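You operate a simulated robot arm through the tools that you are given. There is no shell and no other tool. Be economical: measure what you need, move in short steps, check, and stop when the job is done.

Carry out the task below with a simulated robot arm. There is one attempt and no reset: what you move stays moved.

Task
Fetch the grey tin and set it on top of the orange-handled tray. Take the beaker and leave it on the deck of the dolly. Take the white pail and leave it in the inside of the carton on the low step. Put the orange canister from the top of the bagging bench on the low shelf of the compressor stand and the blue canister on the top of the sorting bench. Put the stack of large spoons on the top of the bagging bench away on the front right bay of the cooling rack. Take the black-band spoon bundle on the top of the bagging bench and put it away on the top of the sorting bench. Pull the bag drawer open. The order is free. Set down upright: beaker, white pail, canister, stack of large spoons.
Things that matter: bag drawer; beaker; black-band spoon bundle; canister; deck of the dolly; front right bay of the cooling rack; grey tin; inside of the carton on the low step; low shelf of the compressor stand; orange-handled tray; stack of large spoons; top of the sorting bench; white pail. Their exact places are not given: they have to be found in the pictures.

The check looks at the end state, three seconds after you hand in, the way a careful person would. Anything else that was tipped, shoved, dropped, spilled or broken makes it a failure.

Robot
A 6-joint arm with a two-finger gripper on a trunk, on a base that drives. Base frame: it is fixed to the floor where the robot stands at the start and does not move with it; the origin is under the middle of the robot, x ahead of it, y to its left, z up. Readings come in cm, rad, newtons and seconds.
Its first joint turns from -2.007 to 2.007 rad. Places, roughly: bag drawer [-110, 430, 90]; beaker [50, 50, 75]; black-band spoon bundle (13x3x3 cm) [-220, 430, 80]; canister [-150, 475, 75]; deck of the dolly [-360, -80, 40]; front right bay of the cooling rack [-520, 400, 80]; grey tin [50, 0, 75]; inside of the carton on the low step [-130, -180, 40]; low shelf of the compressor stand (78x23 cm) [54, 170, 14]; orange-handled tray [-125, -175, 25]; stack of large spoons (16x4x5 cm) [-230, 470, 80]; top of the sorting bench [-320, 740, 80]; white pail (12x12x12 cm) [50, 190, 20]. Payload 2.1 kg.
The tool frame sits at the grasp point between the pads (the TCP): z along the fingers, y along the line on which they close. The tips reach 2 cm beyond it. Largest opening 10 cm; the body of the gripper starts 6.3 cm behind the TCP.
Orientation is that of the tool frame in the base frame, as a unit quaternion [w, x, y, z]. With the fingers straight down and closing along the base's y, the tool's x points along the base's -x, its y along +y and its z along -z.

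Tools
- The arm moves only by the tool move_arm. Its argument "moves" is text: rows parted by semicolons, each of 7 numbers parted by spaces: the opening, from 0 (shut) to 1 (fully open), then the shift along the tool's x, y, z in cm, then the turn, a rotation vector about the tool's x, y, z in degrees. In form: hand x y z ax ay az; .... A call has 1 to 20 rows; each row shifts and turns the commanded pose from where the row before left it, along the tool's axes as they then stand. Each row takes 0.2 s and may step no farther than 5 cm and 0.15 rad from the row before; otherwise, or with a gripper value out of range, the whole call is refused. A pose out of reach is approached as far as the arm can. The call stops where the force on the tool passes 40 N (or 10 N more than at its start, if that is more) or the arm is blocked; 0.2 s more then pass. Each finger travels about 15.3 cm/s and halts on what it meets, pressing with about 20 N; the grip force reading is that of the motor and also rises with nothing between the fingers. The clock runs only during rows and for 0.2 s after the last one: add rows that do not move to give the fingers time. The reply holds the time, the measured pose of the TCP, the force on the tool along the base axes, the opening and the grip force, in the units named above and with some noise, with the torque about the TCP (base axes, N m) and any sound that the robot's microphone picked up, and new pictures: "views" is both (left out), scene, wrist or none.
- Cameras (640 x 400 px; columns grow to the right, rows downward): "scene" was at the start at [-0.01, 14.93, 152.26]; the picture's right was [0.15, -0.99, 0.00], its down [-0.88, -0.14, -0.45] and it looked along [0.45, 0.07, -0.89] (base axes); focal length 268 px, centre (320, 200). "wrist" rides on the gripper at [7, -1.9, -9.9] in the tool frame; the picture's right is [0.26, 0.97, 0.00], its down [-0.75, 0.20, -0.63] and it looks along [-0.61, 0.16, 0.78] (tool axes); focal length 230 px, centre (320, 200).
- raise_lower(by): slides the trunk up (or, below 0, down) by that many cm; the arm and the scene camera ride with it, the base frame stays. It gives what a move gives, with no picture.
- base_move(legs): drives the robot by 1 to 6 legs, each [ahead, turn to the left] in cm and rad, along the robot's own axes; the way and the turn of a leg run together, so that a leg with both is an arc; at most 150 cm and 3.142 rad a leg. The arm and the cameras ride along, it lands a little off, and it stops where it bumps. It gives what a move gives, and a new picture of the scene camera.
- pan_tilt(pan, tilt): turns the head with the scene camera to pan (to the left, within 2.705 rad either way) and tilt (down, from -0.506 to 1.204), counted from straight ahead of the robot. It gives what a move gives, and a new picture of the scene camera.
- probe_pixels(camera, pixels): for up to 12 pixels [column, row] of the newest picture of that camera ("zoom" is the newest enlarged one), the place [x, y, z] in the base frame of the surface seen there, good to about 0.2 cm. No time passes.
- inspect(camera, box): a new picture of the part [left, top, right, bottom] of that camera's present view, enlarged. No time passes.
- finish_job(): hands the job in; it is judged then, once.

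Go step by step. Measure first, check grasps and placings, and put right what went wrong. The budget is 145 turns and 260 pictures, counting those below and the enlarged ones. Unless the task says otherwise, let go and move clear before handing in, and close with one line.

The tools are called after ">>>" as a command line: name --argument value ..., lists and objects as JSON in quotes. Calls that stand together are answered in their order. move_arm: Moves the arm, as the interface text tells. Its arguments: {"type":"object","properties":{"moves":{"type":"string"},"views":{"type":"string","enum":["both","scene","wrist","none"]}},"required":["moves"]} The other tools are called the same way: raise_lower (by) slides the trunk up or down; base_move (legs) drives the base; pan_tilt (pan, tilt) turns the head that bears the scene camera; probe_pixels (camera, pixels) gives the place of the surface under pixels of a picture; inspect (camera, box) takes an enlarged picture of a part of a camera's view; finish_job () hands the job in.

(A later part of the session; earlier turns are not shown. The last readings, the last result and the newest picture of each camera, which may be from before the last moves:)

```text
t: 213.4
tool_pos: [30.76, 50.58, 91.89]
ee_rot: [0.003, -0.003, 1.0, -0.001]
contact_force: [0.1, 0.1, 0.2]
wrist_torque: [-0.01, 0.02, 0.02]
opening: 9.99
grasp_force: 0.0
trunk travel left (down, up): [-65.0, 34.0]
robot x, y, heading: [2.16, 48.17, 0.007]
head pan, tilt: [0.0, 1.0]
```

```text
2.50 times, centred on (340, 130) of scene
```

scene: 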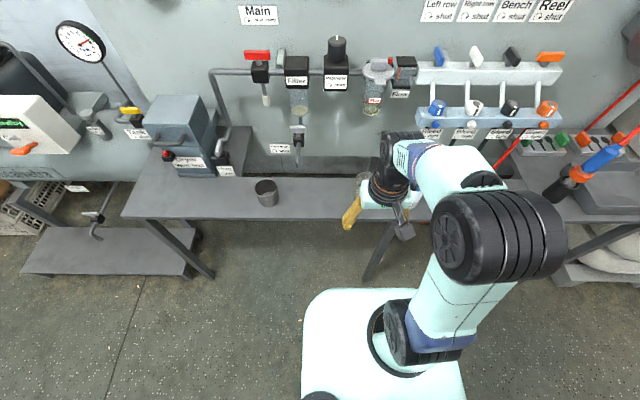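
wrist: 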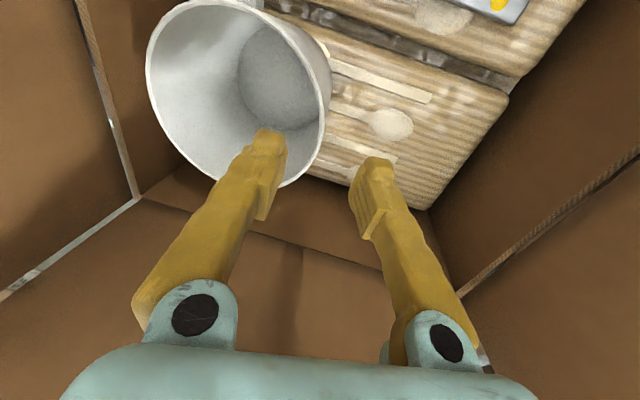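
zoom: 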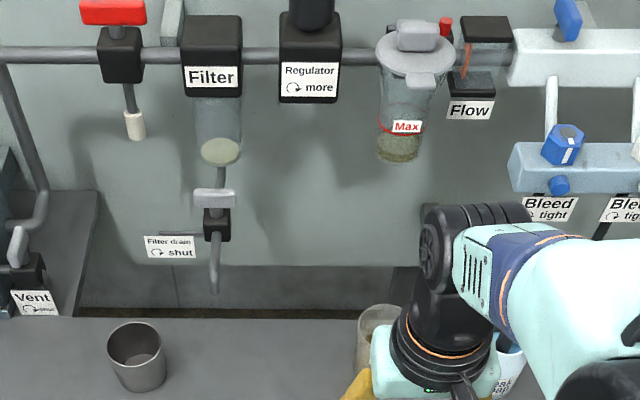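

>>> move_arm --moves "1 0 0 0 0 0 0" --views "wrist"

>>> inspect --camera "wrist" --box '[220, 100, 440, 260]'

```text
t: 213.8
tool_pos: [30.69, 50.73, 92.04]
ee_rot: [0.005, -0.004, 1.0, 0.0]
contact_force: [0.5, -0.7, -0.1]
wrist_torque: [0.01, -0.02, -0.01]
opening: 10.02
grasp_force: 0.0
trunk travel left (down, up): [-65.0, 34.0]
robot x, y, heading: [2.32, 48.48, 0.011]
head pan, tilt: [0.0, 1.0]
```

wrist: 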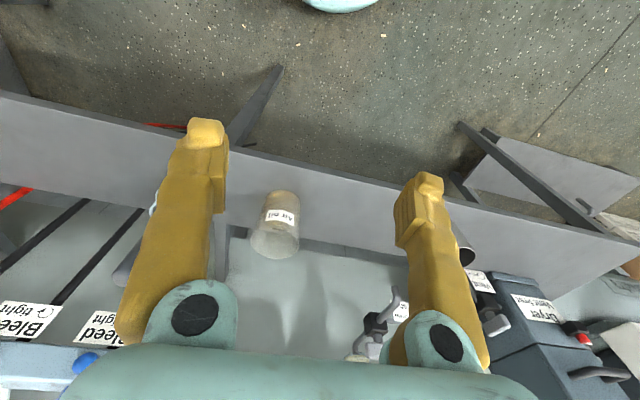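

```text
2.50 times, centred on (330, 180) of wrist
```

zoom: 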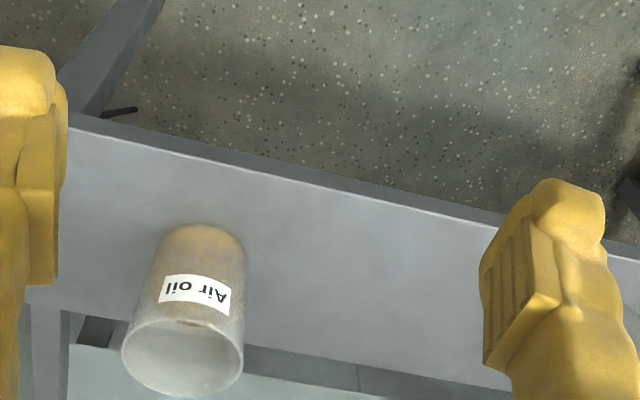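

>>> probe_pixels --camera "zoom" --pixels '[[195, 290], [192, 322], [140, 325], [235, 330], [205, 230], [170, 290], [238, 290], [185, 388]]'

>>> probe_pixels --camera "wrist" --pixels '[[275, 255], [258, 230], [294, 230], [276, 240], [380, 320], [396, 300]]'

```text
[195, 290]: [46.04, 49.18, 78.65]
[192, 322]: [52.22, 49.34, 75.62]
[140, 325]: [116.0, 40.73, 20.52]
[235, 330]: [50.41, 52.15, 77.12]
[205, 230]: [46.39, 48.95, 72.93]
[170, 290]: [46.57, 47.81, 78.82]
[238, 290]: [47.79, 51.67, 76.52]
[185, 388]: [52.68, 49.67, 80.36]
```

```text
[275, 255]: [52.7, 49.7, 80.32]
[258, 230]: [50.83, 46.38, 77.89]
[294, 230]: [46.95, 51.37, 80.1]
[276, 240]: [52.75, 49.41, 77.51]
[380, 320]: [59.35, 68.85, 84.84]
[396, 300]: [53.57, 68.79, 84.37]
```

>>> probe_pixels --camera "scene" --pixels '[[372, 105], [378, 75], [300, 100], [298, 140], [298, 160], [440, 115], [405, 70], [336, 80]]'

```text
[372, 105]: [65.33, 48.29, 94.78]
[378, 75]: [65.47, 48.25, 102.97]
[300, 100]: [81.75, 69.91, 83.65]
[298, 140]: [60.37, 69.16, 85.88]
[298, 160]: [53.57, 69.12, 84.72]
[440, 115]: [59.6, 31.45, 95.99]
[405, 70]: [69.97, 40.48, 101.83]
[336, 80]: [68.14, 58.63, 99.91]
```

>>> probe_pixels --camera "wrist" --pixels '[[278, 68], [270, 75], [255, 110], [462, 125]]'

```text
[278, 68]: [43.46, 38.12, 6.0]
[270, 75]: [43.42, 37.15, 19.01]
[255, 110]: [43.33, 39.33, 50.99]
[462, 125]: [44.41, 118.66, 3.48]
```

Legs are at x≥43, so driving forward 6 cm is safe. Then extend over the beaker and look.

>>> base_move --legs '[[6, -0.008]]'

>>> move_arm --moves "1 -4 -0.5 0 0 0 0;1 -4 -0.5 0 0 0 0;1 -4 -0.4 0 0 0 0;1 -0.8 0 0 0 0 0;1 0 0 0 0 0 0" --views "wrist"

```text
t: 214.8
tool_pos: [36.63, 50.57, 92.02]
ee_rot: [0.005, 0.0, 1.0, 0.0]
contact_force: [0.2, 0.1, -0.1]
wrist_torque: [0.01, 0.03, -0.03]
opening: 9.98
grasp_force: 0.0
trunk travel left (down, up): [-65.0, 34.0]
robot x, y, heading: [8.18, 48.53, 0.006]
head pan, tilt: [0.0, 1.0]
```

scene: 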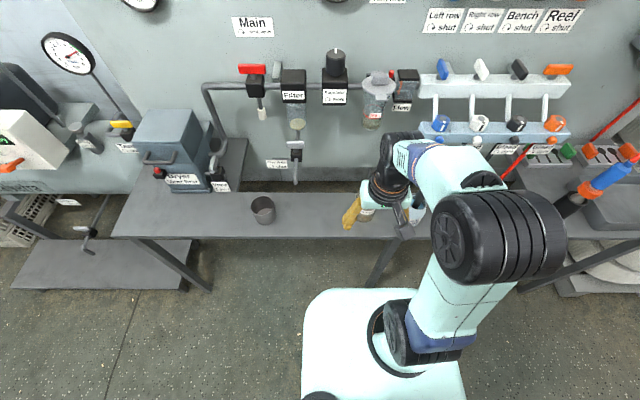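

```text
t: 216.0
tool_pos: [49.55, 48.93, 91.97]
ee_rot: [0.003, 0.0, 1.0, 0.0]
contact_force: [-1.3, 0.6, 0.4]
wrist_torque: [0.0, -0.03, 0.02]
opening: 10.02
grasp_force: 0.0
trunk travel left (down, up): [-65.0, 34.0]
robot x, y, heading: [8.21, 48.42, 0.002]
head pan, tilt: [0.0, 1.0]
```

wrist: 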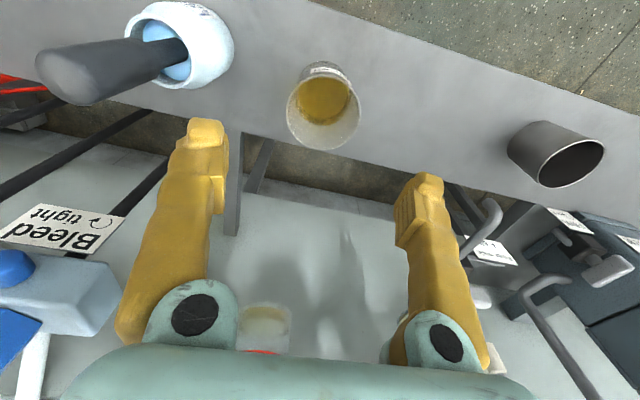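

Beaker is centred between the fingers. Lower and grip.

>>> raise_lower --by -15

>>> move_arm --moves "0.85 0 0 0 0 0 0; 0.7 0 0 0 0 0 0; 0.55 0 0 0 0 0 0; 0.45 0 0 0 0 0 0;0.45 0 0 0 0 0 0;0.45 0 0 0 0 0 0" --views "wrist"

```text
t: 217.7
tool_pos: [49.45, 49.02, 76.96]
ee_rot: [0.004, 0.0, 1.0, 0.0]
contact_force: [-0.4, -0.3, 1.0]
wrist_torque: [0.01, -0.03, 0.01]
opening: 9.99
grasp_force: 0.0
trunk travel left (down, up): [-50.0, 49.0]
robot x, y, heading: [8.02, 48.4, 0.002]
head pan, tilt: [0.0, 1.0]
```

```text
t: 219.1
tool_pos: [49.54, 48.91, 76.98]
ee_rot: [0.004, 0.0, 1.0, 0.001]
contact_force: [1.4, 0.7, 1.6]
wrist_torque: [-0.07, 0.01, -0.02]
opening: 7.04
grasp_force: 19.8
trunk travel left (down, up): [-50.0, 49.0]
robot x, y, heading: [8.18, 48.79, 0.002]
head pan, tilt: [0.0, 1.0]
```

wrist: 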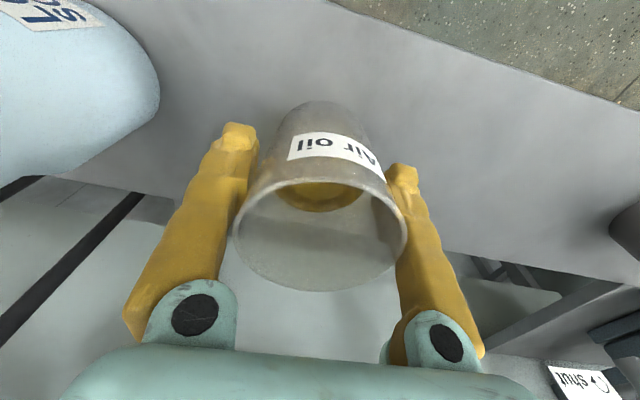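

Gripped at 7.04 cm. Lift, retract, back off and head to the dolly, stopping short to look.

>>> raise_lower --by 16

>>> move_arm --moves "0.45 3 0 0 0 0 0;0.45 3 0 0 0 0 0;0.45 3 0 0 0 0 0;0.45 3 0 0 0 0 0" --views "none"

>>> base_move --legs '[[-40, 0], [0, -2.745], [100, 0], [100, 0]]'

>>> pan_tilt --pan 0.0 --tilt 0.7

```text
t: 220.9
tool_pos: [49.53, 48.91, 93.08]
ee_rot: [0.003, -0.001, 1.0, -0.001]
contact_force: [0.3, 0.5, -1.4]
wrist_torque: [0.02, 0.01, 0.03]
opening: 7.01
grasp_force: 20.1
trunk travel left (down, up): [-66.0, 33.0]
robot x, y, heading: [8.33, 48.24, 0.004]
head pan, tilt: [0.0, 1.0]
```

```text
t: 221.9
tool_pos: [37.47, 48.98, 92.86]
ee_rot: [0.004, 0.002, 1.0, 0.0]
contact_force: [0.4, 0.3, -1.0]
wrist_torque: [0.01, 0.03, -0.02]
opening: 7.02
grasp_force: 20.2
trunk travel left (down, up): [-66.0, 33.0]
robot x, y, heading: [7.78, 48.36, 0.006]
head pan, tilt: [0.0, 1.0]
```

```text
t: 240.5
tool_pos: [-242.46, -43.94, 92.99]
ee_rot: [0.001, 0.979, 0.206, -0.003]
contact_force: [-0.1, -1.6, -1.1]
wrist_torque: [-0.02, 0.04, -0.02]
opening: 7.01
grasp_force: 20.5
trunk travel left (down, up): [-66.0, 33.0]
robot x, y, heading: [-215.37, -31.77, -2.722]
head pan, tilt: [0.0, 1.0]
```

scene: 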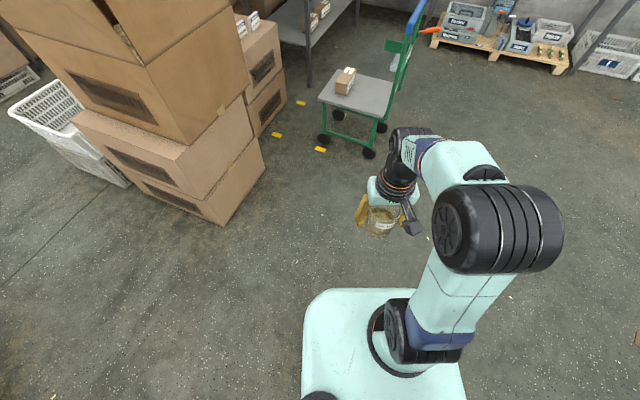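

```text
t: 241.3
tool_pos: [-242.39, -44.13, 92.85]
ee_rot: [0.001, 0.979, 0.205, -0.004]
contact_force: [0.4, 0.2, -1.4]
wrist_torque: [-0.01, 0.01, 0.02]
opening: 7.01
grasp_force: 19.8
trunk travel left (down, up): [-66.0, 33.0]
robot x, y, heading: [-215.68, -31.9, -2.721]
head pan, tilt: [0.0, 0.7]
```

scene: 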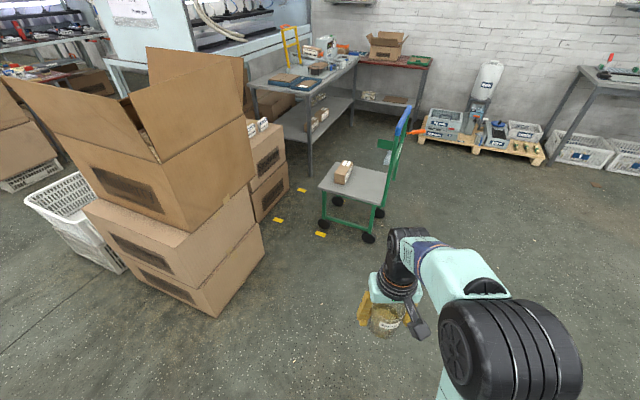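

The dolly is at (355,190) with a small box at its left-back and the handle on the right. Probing.

>>> inspect --camera "scene" --box '[300, 100, 430, 250]'

>>> probe_pixels --camera "scene" --pixels '[[320, 184], [330, 166], [387, 173], [382, 203], [355, 193], [370, 180], [343, 180], [350, 163], [337, 170], [402, 120], [323, 225], [369, 240]]'

```text
2.67 times, centred on (365, 175) of scene
```

zoom: 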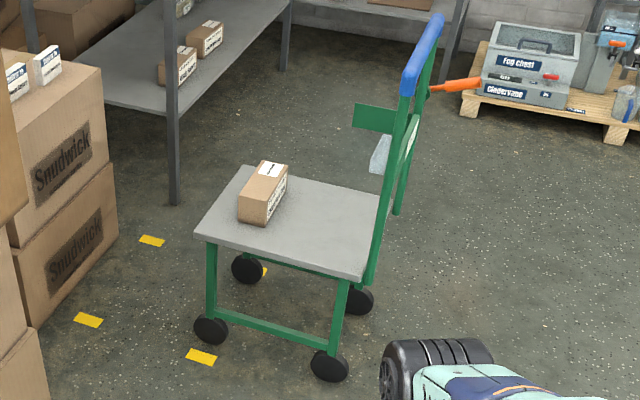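

```text
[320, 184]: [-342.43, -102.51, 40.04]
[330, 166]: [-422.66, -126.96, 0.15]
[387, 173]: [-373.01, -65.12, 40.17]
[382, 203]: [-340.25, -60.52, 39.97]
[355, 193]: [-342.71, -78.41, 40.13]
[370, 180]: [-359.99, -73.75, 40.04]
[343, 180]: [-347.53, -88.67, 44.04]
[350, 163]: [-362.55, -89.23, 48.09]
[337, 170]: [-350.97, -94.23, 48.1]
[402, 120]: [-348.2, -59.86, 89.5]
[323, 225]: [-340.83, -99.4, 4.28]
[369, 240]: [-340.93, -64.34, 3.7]
```

Dolly deck is z 40, x −376…−339, y −103…−60; box at y −97…−85. I'll set the beaker near (−347,−76), approaching along −x.

>>> base_move --legs '[[0, 0.11], [86.3, 0], [0, -0.53]]'

>>> pan_tilt --pan 0.0 --tilt 0.9

```text
t: 247.9
tool_pos: [-319.99, -75.73, 92.93]
ee_rot: [-0.001, 1.0, -0.002, -0.004]
contact_force: [0.8, 0.4, -0.7]
wrist_torque: [0.04, -0.02, -0.03]
opening: 7.01
grasp_force: 20.3
trunk travel left (down, up): [-66.0, 33.0]
robot x, y, heading: [-290.84, -75.46, -3.144]
head pan, tilt: [0.0, 0.7]
```

scene: 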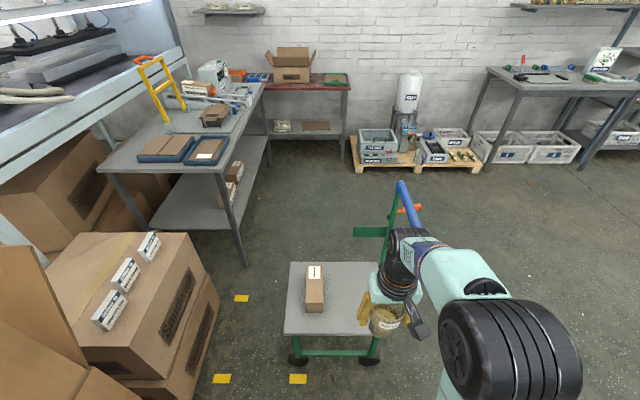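

```text
t: 248.6
tool_pos: [-319.89, -75.72, 92.88]
ee_rot: [0.0, 1.0, -0.002, -0.004]
contact_force: [0.4, 0.3, -1.3]
wrist_torque: [0.0, 0.0, -0.01]
opening: 6.97
grasp_force: 19.8
trunk travel left (down, up): [-66.0, 33.0]
robot x, y, heading: [-290.56, -75.0, -3.143]
head pan, tilt: [0.0, 0.901]
```

scene: 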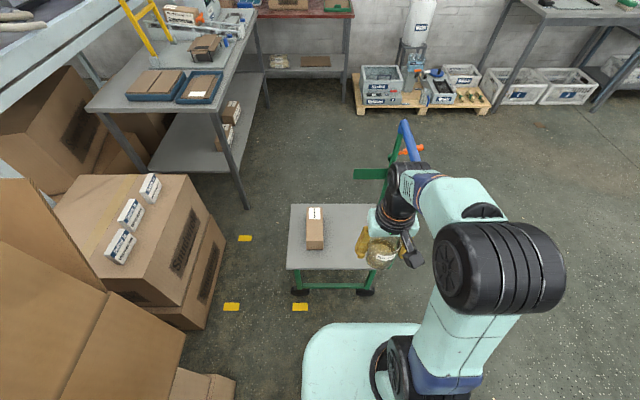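

>>> base_move --legs '[[21, 0]]'

>>> move_arm --moves "0.45 -3 0 0 0 0 0;0.45 -3 0 0 0 0 0;0.45 0 0 0 0 0 0" --views "none"

>>> raise_lower --by -30

>>> pan_tilt --pan 0.0 --tilt 0.95

>>> move_arm --moves "0.45 0 0 0 0 0 0" --views "wrist"

```text
t: 250.2
tool_pos: [-340.91, -75.72, 93.05]
ee_rot: [0.0, 1.0, -0.002, -0.003]
contact_force: [-0.2, -0.7, -1.0]
wrist_torque: [0.02, 0.0, -0.02]
opening: 7.02
grasp_force: 19.8
trunk travel left (down, up): [-66.0, 33.0]
robot x, y, heading: [-311.59, -74.86, 3.141]
head pan, tilt: [0.0, 0.901]
```

scene: 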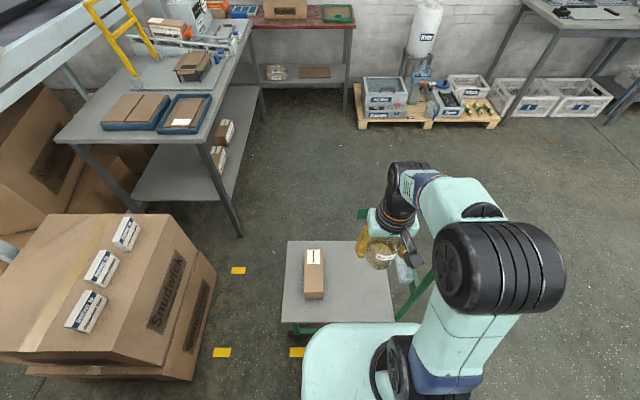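

```text
t: 251.1
tool_pos: [-346.98, -75.56, 93.01]
ee_rot: [0.0, 1.0, -0.002, -0.003]
contact_force: [0.0, 0.4, -0.6]
wrist_torque: [-0.03, 0.01, -0.01]
opening: 7.01
grasp_force: 20.0
trunk travel left (down, up): [-66.0, 33.0]
robot x, y, heading: [-311.82, -74.92, 3.142]
head pan, tilt: [0.0, 0.901]
```

```text
t: 254.1
tool_pos: [-346.88, -75.67, 62.92]
ee_rot: [0.0, 1.0, -0.003, -0.003]
contact_force: [-0.4, 0.0, -1.3]
wrist_torque: [0.01, -0.01, 0.02]
opening: 7.02
grasp_force: 20.9
trunk travel left (down, up): [-36.0, 63.0]
robot x, y, heading: [-311.72, -75.14, 3.137]
head pan, tilt: [0.0, 0.901]
```

```text
t: 254.7
tool_pos: [-346.89, -75.7, 62.98]
ee_rot: [0.0, 1.0, -0.003, -0.004]
contact_force: [-0.5, 0.2, -1.1]
wrist_torque: [0.04, 0.02, 0.02]
opening: 7.02
grasp_force: 19.6
trunk travel left (down, up): [-36.0, 63.0]
robot x, y, heading: [-311.34, -75.41, 3.138]
head pan, tilt: [0.0, 0.949]
```

scene: 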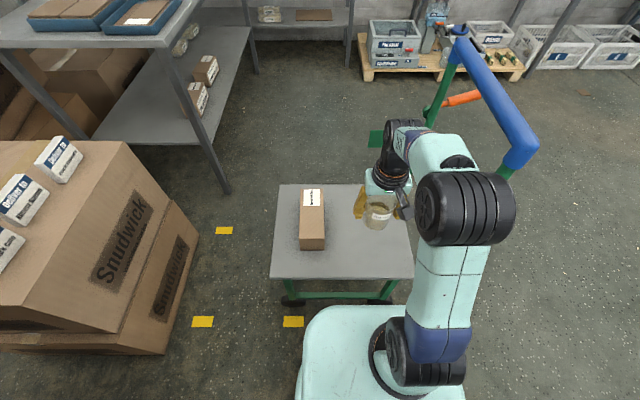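

```text
t: 255.1
tool_pos: [-346.86, -75.67, 63.09]
ee_rot: [0.0, 1.0, -0.002, -0.004]
contact_force: [-0.9, -0.1, -1.4]
wrist_torque: [0.01, 0.0, -0.01]
opening: 7.02
grasp_force: 19.8
trunk travel left (down, up): [-36.0, 63.0]
robot x, y, heading: [-312.03, -75.29, 3.137]
head pan, tilt: [0.0, 0.949]
```

wrist: 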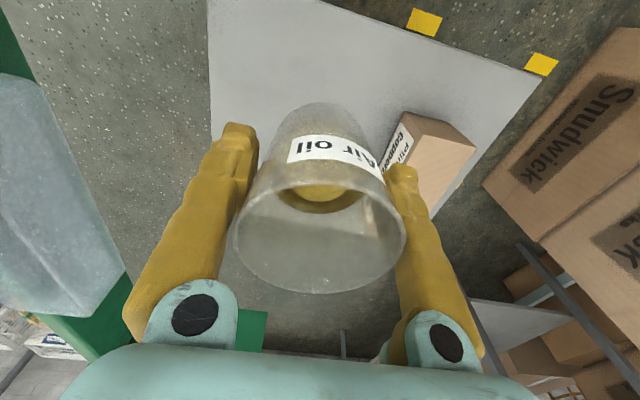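

I'll check clearance between elbow and the blue handle, and what hangs at wrist-left (60,190).

>>> probe_pixels --camera "scene" --pixels '[[480, 80], [518, 150], [465, 45], [510, 210], [505, 185], [450, 200], [430, 115]]'

>>> probe_pixels --camera "wrist" --pixels '[[60, 190], [100, 250], [120, 290], [250, 325], [435, 150], [225, 60]]'

```text
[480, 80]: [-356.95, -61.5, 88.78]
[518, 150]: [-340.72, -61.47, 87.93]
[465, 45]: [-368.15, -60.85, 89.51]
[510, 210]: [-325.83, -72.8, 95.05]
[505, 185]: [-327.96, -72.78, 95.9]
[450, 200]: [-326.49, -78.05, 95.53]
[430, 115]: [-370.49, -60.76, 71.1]
```

```text
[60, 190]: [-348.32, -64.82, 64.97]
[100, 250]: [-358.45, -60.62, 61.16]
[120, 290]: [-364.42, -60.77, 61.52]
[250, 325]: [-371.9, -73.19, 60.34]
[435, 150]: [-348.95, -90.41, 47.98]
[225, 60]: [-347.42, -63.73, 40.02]
```

Clearances are fine (≥5 cm). Lowering to just above the deck.

>>> raise_lower --by -17

>>> move_arm --moves "0.45 0 0 0.3 0 0 0;0.45 0 0 0.3 0 0 0;0.45 0 0 0 0 0 0" --views "none"

```text
t: 257.0
tool_pos: [-346.96, -75.61, 46.11]
ee_rot: [0.0, 1.0, -0.002, -0.003]
contact_force: [1.1, 0.3, -0.5]
wrist_torque: [0.02, -0.03, -0.03]
opening: 7.01
grasp_force: 20.1
trunk travel left (down, up): [-19.0, 80.0]
robot x, y, heading: [-311.85, -74.94, 3.141]
head pan, tilt: [0.0, 0.949]
```

```text
t: 257.8
tool_pos: [-346.86, -75.71, 45.34]
ee_rot: [-0.001, 1.0, -0.002, -0.005]
contact_force: [0.7, 0.3, -1.6]
wrist_torque: [0.01, 0.01, 0.01]
opening: 7.0
grasp_force: 20.0
trunk travel left (down, up): [-19.0, 80.0]
robot x, y, heading: [-311.78, -75.3, 3.139]
head pan, tilt: [0.0, 0.949]
```

>>> move_arm --moves "0.45 0 0 0.2 0 0 0;0.45 0 0 0 0 0 0" --views "none"

>>> move_arm --moves "0.45 0 0 0.15 0 0 0;0.45 0 0 0 0 0 0" --views "wrist"

```text
t: 258.4
tool_pos: [-346.93, -75.6, 45.29]
ee_rot: [0.0, 1.0, -0.002, -0.004]
contact_force: [0.0, -0.1, -0.8]
wrist_torque: [0.03, -0.01, -0.03]
opening: 7.0
grasp_force: 19.7
trunk travel left (down, up): [-19.0, 80.0]
robot x, y, heading: [-311.76, -75.03, 3.146]
head pan, tilt: [0.0, 0.949]
```

```text
t: 259.0
tool_pos: [-347.02, -75.64, 45.1]
ee_rot: [0.0, 1.0, -0.003, -0.004]
contact_force: [-0.8, -0.2, -1.6]
wrist_torque: [0.01, 0.0, 0.02]
opening: 7.0
grasp_force: 20.2
trunk travel left (down, up): [-19.0, 80.0]
robot x, y, heading: [-311.34, -75.03, 3.143]
head pan, tilt: [0.0, 0.949]
```

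wrist: 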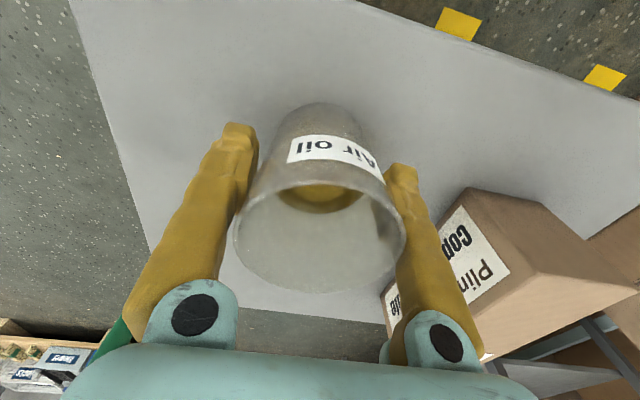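

>>> move_arm --moves "0.45 0 0 0.15 0 0 0;0.45 0 0 0 0 0 0;0.45 0 0 0 0 0 0" --views "none"

>>> move_arm --moves "0.45 0 0 0.15 0 0 0;0.45 0 0 0 0 0 0;0.45 0 0 0 0 0 0" --views "none"

```text
t: 259.8
tool_pos: [-346.91, -75.71, 45.01]
ee_rot: [0.0, 1.0, -0.003, -0.004]
contact_force: [-0.9, 2.0, 7.9]
wrist_torque: [0.05, -0.05, 0.02]
opening: 7.03
grasp_force: 20.2
trunk travel left (down, up): [-19.0, 80.0]
robot x, y, heading: [-311.95, -75.16, 3.138]
head pan, tilt: [0.0, 0.949]
```

```text
t: 260.6
tool_pos: [-346.96, -75.7, 44.89]
ee_rot: [0.0, 1.0, -0.003, -0.007]
contact_force: [-3.4, 1.0, 25.7]
wrist_torque: [-0.03, 0.02, 0.0]
opening: 7.0
grasp_force: 20.4
trunk travel left (down, up): [-19.0, 80.0]
robot x, y, heading: [-311.36, -75.14, 3.137]
head pan, tilt: [0.0, 0.949]
```

Contact. Ease off, release and lift.

>>> move_arm --moves "0.45 0 0 -0.15 0 0 0;0.72 0 0 0 0 0 0;0.8 0 0 0 0 0 0;0.88 0 0 0 0 0 0;0.88 0 0 -2 0 0 0;0.88 0 0 -4 0 0 0" --views "wrist"

>>> raise_lower --by 40

>>> base_move --legs '[[-40, 0]]'

```text
t: 262.0
tool_pos: [-346.91, -75.61, 50.87]
ee_rot: [-0.001, 1.0, -0.002, -0.003]
contact_force: [1.4, 0.4, 0.3]
wrist_torque: [-0.01, 0.05, -0.02]
opening: 8.79
grasp_force: 0.0
trunk travel left (down, up): [-19.0, 80.0]
robot x, y, heading: [-311.73, -75.25, 3.144]
head pan, tilt: [0.0, 0.949]
```

wrist: 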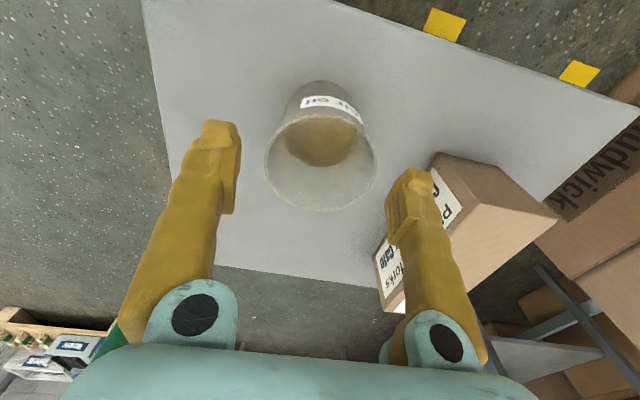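

```text
t: 265.8
tool_pos: [-346.8, -75.59, 91.01]
ee_rot: [0.0, 1.0, -0.003, -0.002]
contact_force: [0.0, 0.9, -0.2]
wrist_torque: [0.01, -0.01, -0.02]
opening: 8.81
grasp_force: 0.1
trunk travel left (down, up): [-59.0, 40.0]
robot x, y, heading: [-311.49, -75.32, 3.141]
head pan, tilt: [0.0, 0.949]
```

```text
t: 268.3
tool_pos: [-306.99, -75.67, 90.92]
ee_rot: [0.0, 1.0, -0.003, -0.004]
contact_force: [0.4, 0.6, 0.1]
wrist_torque: [0.01, 0.01, 0.01]
opening: 8.83
grasp_force: 0.0
trunk travel left (down, up): [-59.0, 40.0]
robot x, y, heading: [-271.84, -75.55, 3.138]
head pan, tilt: [0.0, 0.949]
```

scene: 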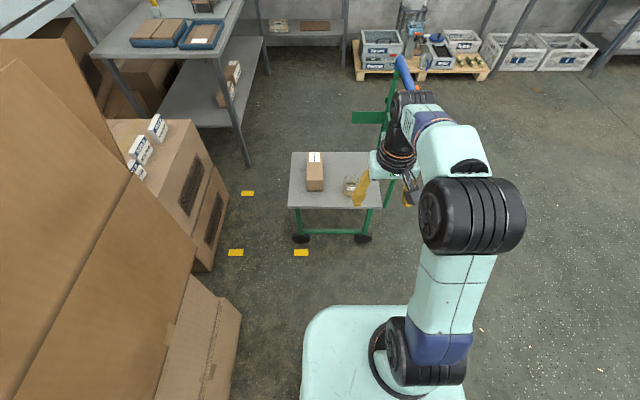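

Beaker stands on the dolly (350,185). Now turn toward the bagging bench (+y) and survey.

>>> base_move --legs '[[0, -1.57]]'

>>> pan_tilt --pan -0.1 --tilt 0.3

```text
t: 272.5
tool_pos: [-272.38, -39.99, 90.91]
ee_rot: [-0.003, 0.708, -0.706, -0.003]
contact_force: [0.0, -0.2, -0.4]
wrist_torque: [-0.01, -0.01, -0.03]
opening: 8.78
grasp_force: 0.1
trunk travel left (down, up): [-59.0, 40.0]
robot x, y, heading: [-271.46, -75.23, 1.579]
head pan, tilt: [0.0, 0.949]
```

scene: 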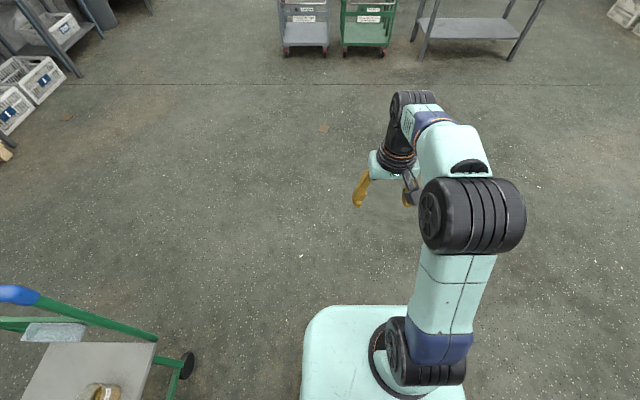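

```text
t: 273.6
tool_pos: [-272.38, -39.99, 90.94]
ee_rot: [-0.002, 0.709, -0.706, -0.002]
contact_force: [0.3, 0.9, 0.1]
wrist_torque: [0.0, -0.02, -0.01]
opening: 8.79
grasp_force: 0.0
trunk travel left (down, up): [-59.0, 40.0]
robot x, y, heading: [-271.85, -75.15, 1.578]
head pan, tilt: [-0.099, 0.3]
```

scene: 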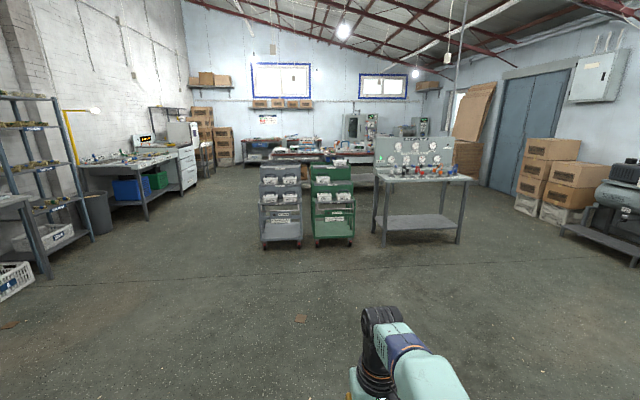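

>>> inspect --camera "scene" --box '[230, 90, 480, 250]'

>>> inspect --camera "scene" --box '[60, 90, 260, 220]'

>>> probe_pixels --camera "scene" --pixels '[[268, 248], [300, 245], [352, 240], [383, 240], [460, 240], [285, 155], [340, 158], [245, 155], [130, 160], [110, 165], [185, 150], [148, 218]]'

```text
2.50 times, centred on (355, 170) of scene
```

zoom: 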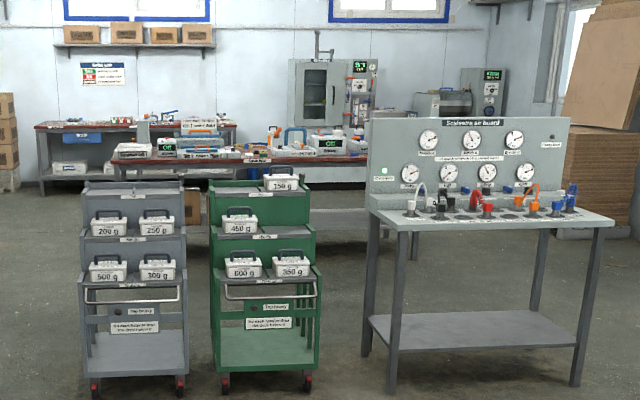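

```text
3.08 times, centred on (160, 155) of scene
```

zoom: 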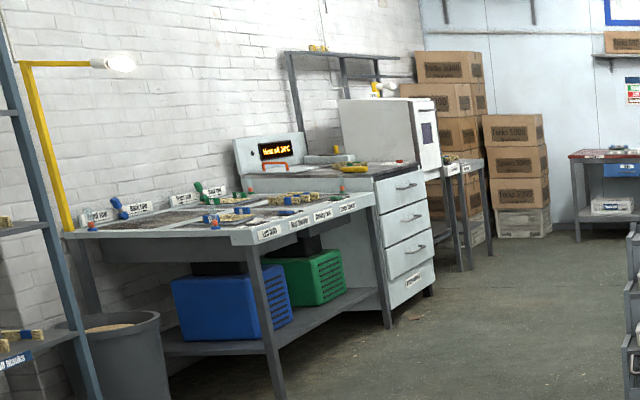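

```text
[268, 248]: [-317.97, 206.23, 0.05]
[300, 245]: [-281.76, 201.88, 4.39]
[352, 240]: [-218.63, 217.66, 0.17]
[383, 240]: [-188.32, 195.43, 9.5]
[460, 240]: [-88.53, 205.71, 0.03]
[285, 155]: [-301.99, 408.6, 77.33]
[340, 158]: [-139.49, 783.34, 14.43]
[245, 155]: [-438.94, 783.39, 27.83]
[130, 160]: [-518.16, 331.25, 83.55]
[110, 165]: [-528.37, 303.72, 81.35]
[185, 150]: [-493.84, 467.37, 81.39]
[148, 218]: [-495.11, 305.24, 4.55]
```

The bench with bays along the left wall (−520,300…450) is the cooling rack; the bagging bench is behind the trolleys near y≈410. I'll drive around the trolleys' left side to (−380,310).

>>> base_move --legs '[[0, 0.266], [140, 0], [140, 0], [120, 0], [0, -1.2]]'

>>> raise_lower --by 30

>>> pan_tilt --pan -0.1 --tilt 0.5

>>> pan_tilt --pan 1.6 --tilt 0.5

```text
t: 296.7
tool_pos: [-348.92, 332.43, 90.99]
ee_rot: [0.004, -0.307, 0.952, 0.001]
contact_force: [0.8, 0.0, -0.2]
wrist_torque: [0.01, 0.02, -0.01]
opening: 8.8
grasp_force: 0.2
trunk travel left (down, up): [-59.0, 40.0]
robot x, y, heading: [-377.23, 311.25, 0.628]
head pan, tilt: [-0.099, 0.3]
```

scene: 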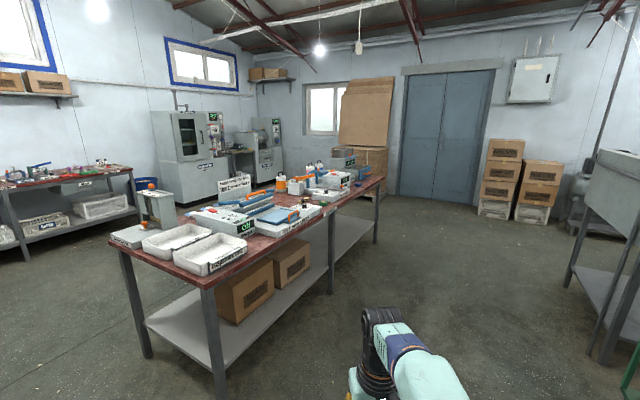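

```text
t: 299.7
tool_pos: [-348.8, 332.49, 120.82]
ee_rot: [0.003, -0.307, 0.952, 0.001]
contact_force: [0.2, -0.1, 0.6]
wrist_torque: [0.01, 0.01, 0.02]
opening: 8.8
grasp_force: 0.1
trunk travel left (down, up): [-89.0, 10.0]
robot x, y, heading: [-376.87, 311.21, 0.628]
head pan, tilt: [-0.099, 0.3]
```

```text
t: 300.4
tool_pos: [-348.93, 332.5, 120.83]
ee_rot: [0.003, -0.307, 0.952, 0.001]
contact_force: [-0.4, -0.2, -0.3]
wrist_torque: [-0.01, 0.0, 0.0]
opening: 8.79
grasp_force: 0.0
trunk travel left (down, up): [-89.0, 10.0]
robot x, y, heading: [-376.97, 310.78, 0.624]
head pan, tilt: [-0.099, 0.499]
```

scene: 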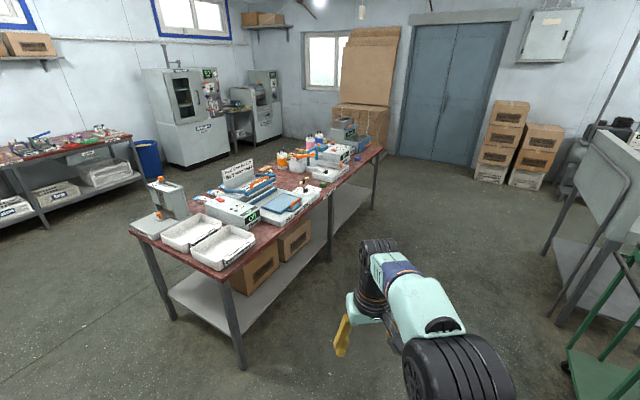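

```text
t: 302.2
tool_pos: [-348.8, 332.34, 120.95]
ee_rot: [0.003, -0.307, 0.952, 0.002]
contact_force: [0.8, 0.8, 0.0]
wrist_torque: [0.03, 0.02, 0.02]
opening: 8.82
grasp_force: 0.1
trunk travel left (down, up): [-89.0, 10.0]
robot x, y, heading: [-377.2, 311.29, 0.62]
head pan, tilt: [1.6, 0.499]
```

scene: 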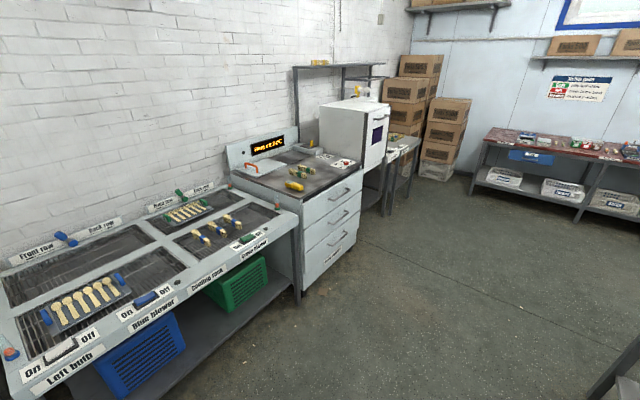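

The cooling rack with four bays and the sorting bench (far right) are visible. Zooming on the rack bays.

>>> inspect --camera "scene" --box '[0, 170, 310, 370]'

>>> probe_pixels --camera "scene" --pixels '[[215, 235], [178, 240], [235, 215], [262, 222], [215, 258], [200, 242], [230, 223], [180, 212], [75, 305], [295, 228], [195, 268], [170, 205]]'

>>> pan_tilt --pan 0.15 --tilt 0.55

>>> inspect --camera "scene" --box '[180, 100, 460, 290]'

```text
2.00 times, centred on (155, 270) of scene
```

zoom: 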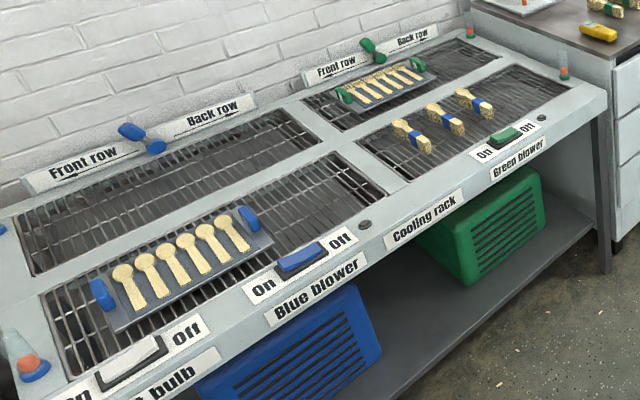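

```text
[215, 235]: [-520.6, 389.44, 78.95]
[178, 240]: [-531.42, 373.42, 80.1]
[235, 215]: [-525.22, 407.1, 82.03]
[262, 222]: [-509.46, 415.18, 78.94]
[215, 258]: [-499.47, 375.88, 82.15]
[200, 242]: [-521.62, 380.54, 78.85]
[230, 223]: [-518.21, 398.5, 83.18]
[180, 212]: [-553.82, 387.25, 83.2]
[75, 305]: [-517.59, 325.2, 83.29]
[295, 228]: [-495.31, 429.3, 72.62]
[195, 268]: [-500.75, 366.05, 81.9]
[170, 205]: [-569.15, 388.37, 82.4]
```

```text
t: 303.7
tool_pos: [-348.87, 332.51, 120.89]
ee_rot: [0.003, -0.307, 0.952, 0.0]
contact_force: [-0.7, -0.7, -0.2]
wrist_torque: [0.01, -0.03, -0.02]
opening: 8.8
grasp_force: 0.0
trunk travel left (down, up): [-89.0, 10.0]
robot x, y, heading: [-377.26, 311.1, 0.626]
head pan, tilt: [0.15, 0.55]
```

scene: 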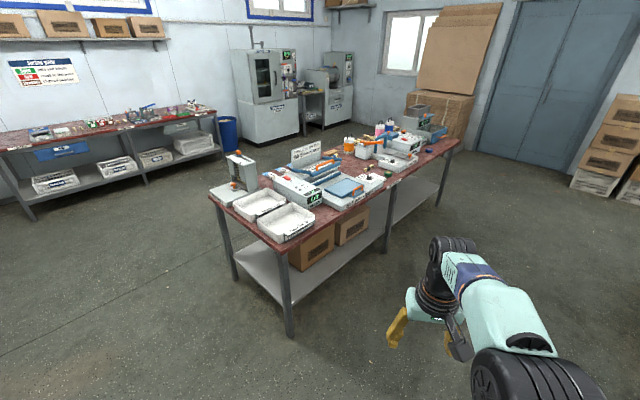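

```text
2.11 times, centred on (320, 195) of scene
```

zoom: 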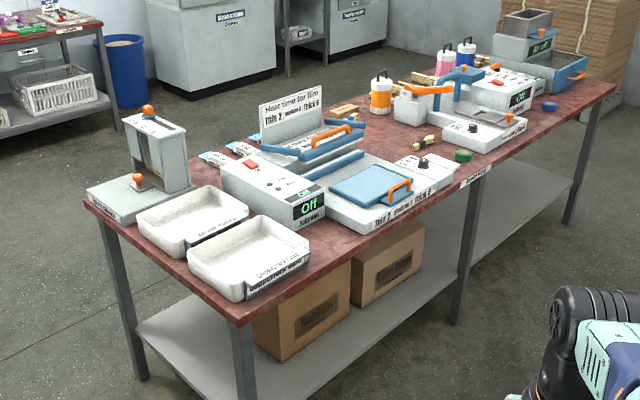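

Canisters (orange, pink, blue) stand mid-bench, bundles around them. I'll probe bench corners and items.

>>> probe_pixels --camera "zoom" --pixels '[[238, 320], [88, 200], [617, 88], [480, 165], [382, 85], [445, 60], [466, 52], [345, 110], [425, 80], [425, 145], [463, 155], [410, 78]]'

>>> inspect --camera "scene" --box '[310, 100, 470, 210]'

```text
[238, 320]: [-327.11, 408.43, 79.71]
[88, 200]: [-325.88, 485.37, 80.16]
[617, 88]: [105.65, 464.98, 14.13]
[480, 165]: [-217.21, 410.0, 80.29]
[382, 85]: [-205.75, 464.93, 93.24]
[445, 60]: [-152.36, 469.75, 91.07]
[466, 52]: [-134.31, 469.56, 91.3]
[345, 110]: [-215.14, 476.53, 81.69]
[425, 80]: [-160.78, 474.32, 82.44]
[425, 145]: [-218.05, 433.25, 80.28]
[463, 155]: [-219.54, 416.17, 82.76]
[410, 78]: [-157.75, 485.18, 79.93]
```

```text
3.64 times, centred on (390, 155) of scene
```

zoom: 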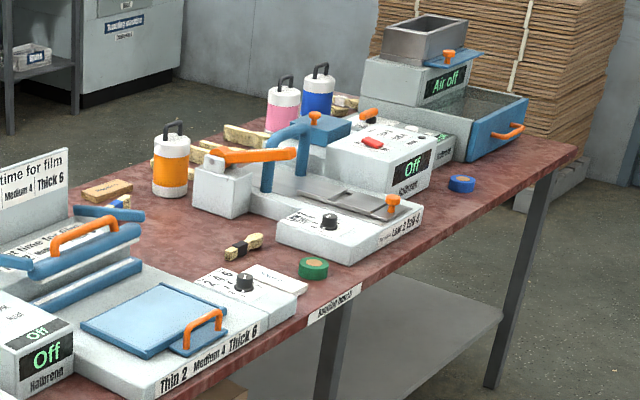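

>>> probe_pixels --camera "zoom" --pixels '[[400, 330], [470, 290], [243, 247], [232, 253], [258, 238], [120, 203], [107, 190], [245, 137], [225, 130], [195, 155], [165, 170], [350, 102]]'

>>> probe_pixels --camera "scene" --pixels '[[335, 268], [285, 290], [385, 240], [292, 330], [440, 205], [455, 145]]'

```text
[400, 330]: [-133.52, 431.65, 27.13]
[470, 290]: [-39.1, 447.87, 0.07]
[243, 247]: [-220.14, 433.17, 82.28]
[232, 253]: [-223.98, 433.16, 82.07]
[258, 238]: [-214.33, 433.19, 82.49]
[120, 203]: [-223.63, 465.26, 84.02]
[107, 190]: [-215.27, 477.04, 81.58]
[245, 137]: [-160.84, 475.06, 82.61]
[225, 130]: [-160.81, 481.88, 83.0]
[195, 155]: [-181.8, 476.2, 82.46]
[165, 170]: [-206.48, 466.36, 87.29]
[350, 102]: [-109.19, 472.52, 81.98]
```

```text
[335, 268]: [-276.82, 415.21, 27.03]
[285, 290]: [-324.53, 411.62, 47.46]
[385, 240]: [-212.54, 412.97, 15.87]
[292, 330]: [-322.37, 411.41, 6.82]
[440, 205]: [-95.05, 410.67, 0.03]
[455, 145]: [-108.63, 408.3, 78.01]
```

Shelf under the bench is at z 27, legs at y≈411. I'll go in front of the black-band bundle (≈(−219,433)) and look closely.

>>> base_move --legs '[[0, -0.325], [165, 0], [0, 1.27]]'

>>> pan_tilt --pan 0.0 --tilt 0.8

```text
refused: 165 is not a number from -150 to 150
```

```text
t: 304.5
tool_pos: [-349.02, 332.48, 120.92]
ee_rot: [0.003, -0.307, 0.952, 0.002]
contact_force: [0.4, -0.2, 0.5]
wrist_torque: [-0.01, -0.01, 0.0]
opening: 8.81
grasp_force: 0.0
trunk travel left (down, up): [-89.0, 10.0]
robot x, y, heading: [-377.45, 311.09, 0.628]
head pan, tilt: [0.0, 0.799]
```

scene: 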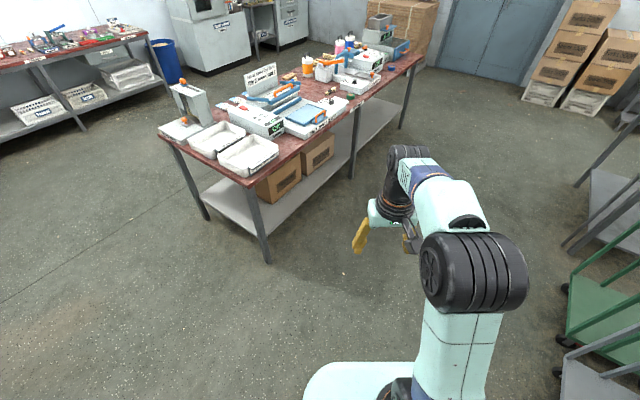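

>>> base_move --legs '[[0, -0.325], [100, 0], [65, 0], [0, 1.27]]'

>>> pan_tilt --pan -0.05 --tilt 0.7

>>> inspect --camera "scene" --box '[100, 80, 580, 330]'

```text
t: 317.1
tool_pos: [-220.54, 395.85, 120.84]
ee_rot: [-0.002, 0.712, -0.702, -0.003]
contact_force: [0.1, 0.4, -0.7]
wrist_torque: [0.01, -0.05, 0.01]
opening: 8.77
grasp_force: 0.0
trunk travel left (down, up): [-89.0, 10.0]
robot x, y, heading: [-219.37, 360.57, 1.59]
head pan, tilt: [0.0, 0.799]
```

scene: 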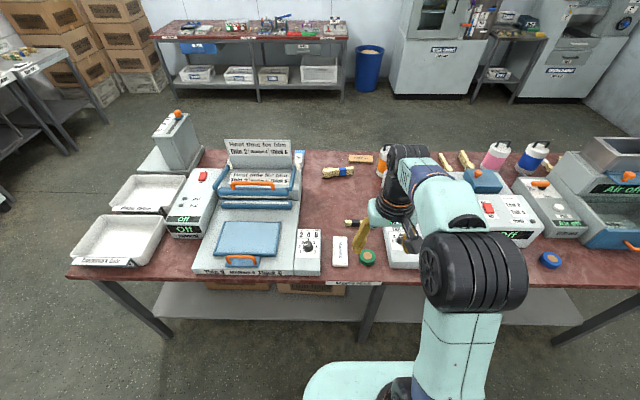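

```text
t: 317.8
tool_pos: [-220.52, 395.83, 120.88]
ee_rot: [-0.003, 0.712, -0.702, -0.002]
contact_force: [-0.1, 0.3, -0.3]
wrist_torque: [0.01, -0.04, 0.03]
opening: 8.8
grasp_force: 0.0
trunk travel left (down, up): [-89.0, 10.0]
robot x, y, heading: [-219.36, 360.97, 1.583]
head pan, tilt: [-0.051, 0.7]
```

scene: 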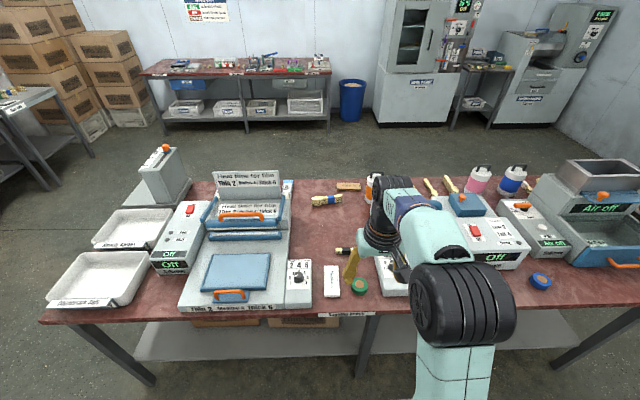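

```text
1.33 times, centred on (340, 205) of scene
```

zoom: 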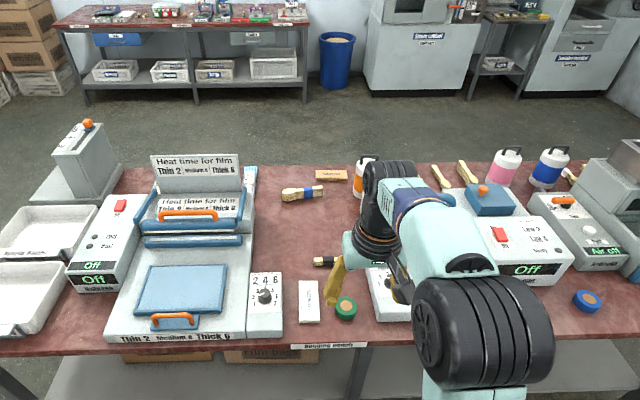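

>>> move_arm --moves "1 0 0 0 0 0 0" --views "wrist"

>>> inspect --camera "scene" --box '[280, 150, 440, 310]'

>>> inspect --camera "scene" --box '[400, 140, 640, 300]'

```text
t: 318.2
tool_pos: [-220.59, 395.82, 120.92]
ee_rot: [-0.002, 0.712, -0.702, -0.002]
contact_force: [-0.5, 0.3, -0.9]
wrist_torque: [-0.01, -0.02, 0.01]
opening: 9.99
grasp_force: 0.1
trunk travel left (down, up): [-89.0, 10.0]
robot x, y, heading: [-219.22, 360.89, 1.585]
head pan, tilt: [-0.051, 0.7]
```

wrist: 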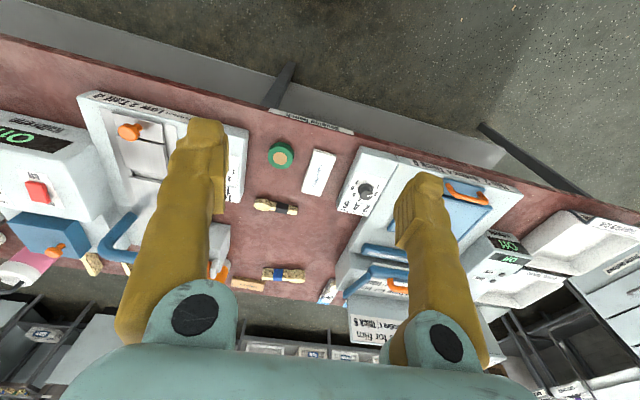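

```text
2.50 times, centred on (360, 230) of scene
```

zoom: 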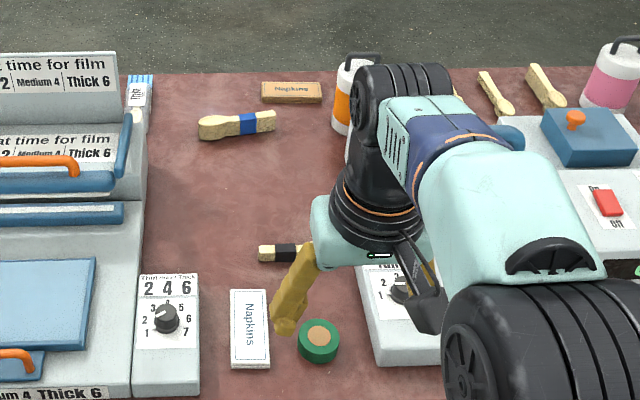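

```text
2.50 times, centred on (520, 220) of scene
```

zoom: 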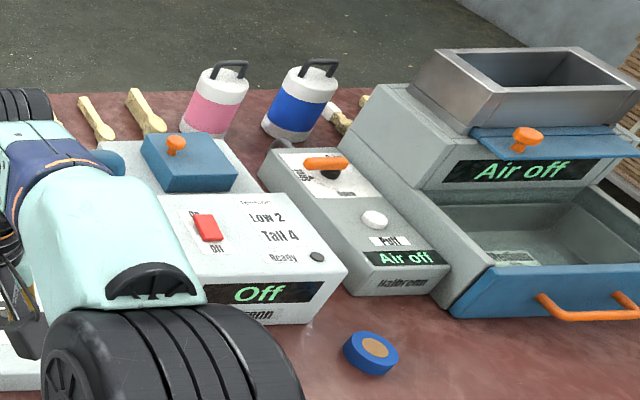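

The blue-banded stack at zoom (237,125) near (−225,465) fits the "large spoons" hint; the bundle with the black band is at (285,253). Probing these and drawer candidates at the right end.

>>> probe_pixels --camera "zoom" --pixels '[[600, 314], [527, 138], [175, 145], [560, 290], [500, 270], [330, 165], [470, 100], [230, 90], [305, 85], [350, 125], [540, 220], [320, 65]]'

>>> probe_pixels --camera "wrist" --pixels '[[257, 202], [295, 211], [275, 206], [303, 282], [263, 270], [283, 275], [250, 286], [220, 260], [320, 170], [281, 155], [283, 268], [283, 281]]'

>>> inspect --camera "wrist" --box '[220, 130, 380, 310]'

```text
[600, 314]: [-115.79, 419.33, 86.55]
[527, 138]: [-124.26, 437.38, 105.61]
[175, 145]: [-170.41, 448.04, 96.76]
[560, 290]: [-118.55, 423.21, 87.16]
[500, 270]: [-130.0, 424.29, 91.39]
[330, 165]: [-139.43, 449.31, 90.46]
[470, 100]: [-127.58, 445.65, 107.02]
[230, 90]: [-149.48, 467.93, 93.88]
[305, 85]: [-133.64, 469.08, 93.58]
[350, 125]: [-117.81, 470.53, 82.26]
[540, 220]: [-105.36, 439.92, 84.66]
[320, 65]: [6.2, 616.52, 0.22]
```

```text
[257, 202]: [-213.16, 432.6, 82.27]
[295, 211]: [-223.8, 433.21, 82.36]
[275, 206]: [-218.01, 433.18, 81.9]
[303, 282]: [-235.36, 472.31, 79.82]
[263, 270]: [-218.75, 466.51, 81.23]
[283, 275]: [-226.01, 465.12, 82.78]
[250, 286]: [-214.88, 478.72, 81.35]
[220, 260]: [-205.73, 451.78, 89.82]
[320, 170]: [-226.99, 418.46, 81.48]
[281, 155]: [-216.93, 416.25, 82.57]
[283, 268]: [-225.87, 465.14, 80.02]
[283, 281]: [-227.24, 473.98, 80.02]
```

```text
2.22 times, centred on (300, 220) of wrist
```

zoom: 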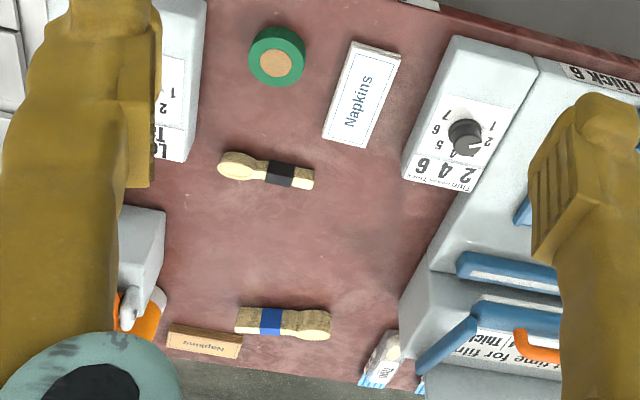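

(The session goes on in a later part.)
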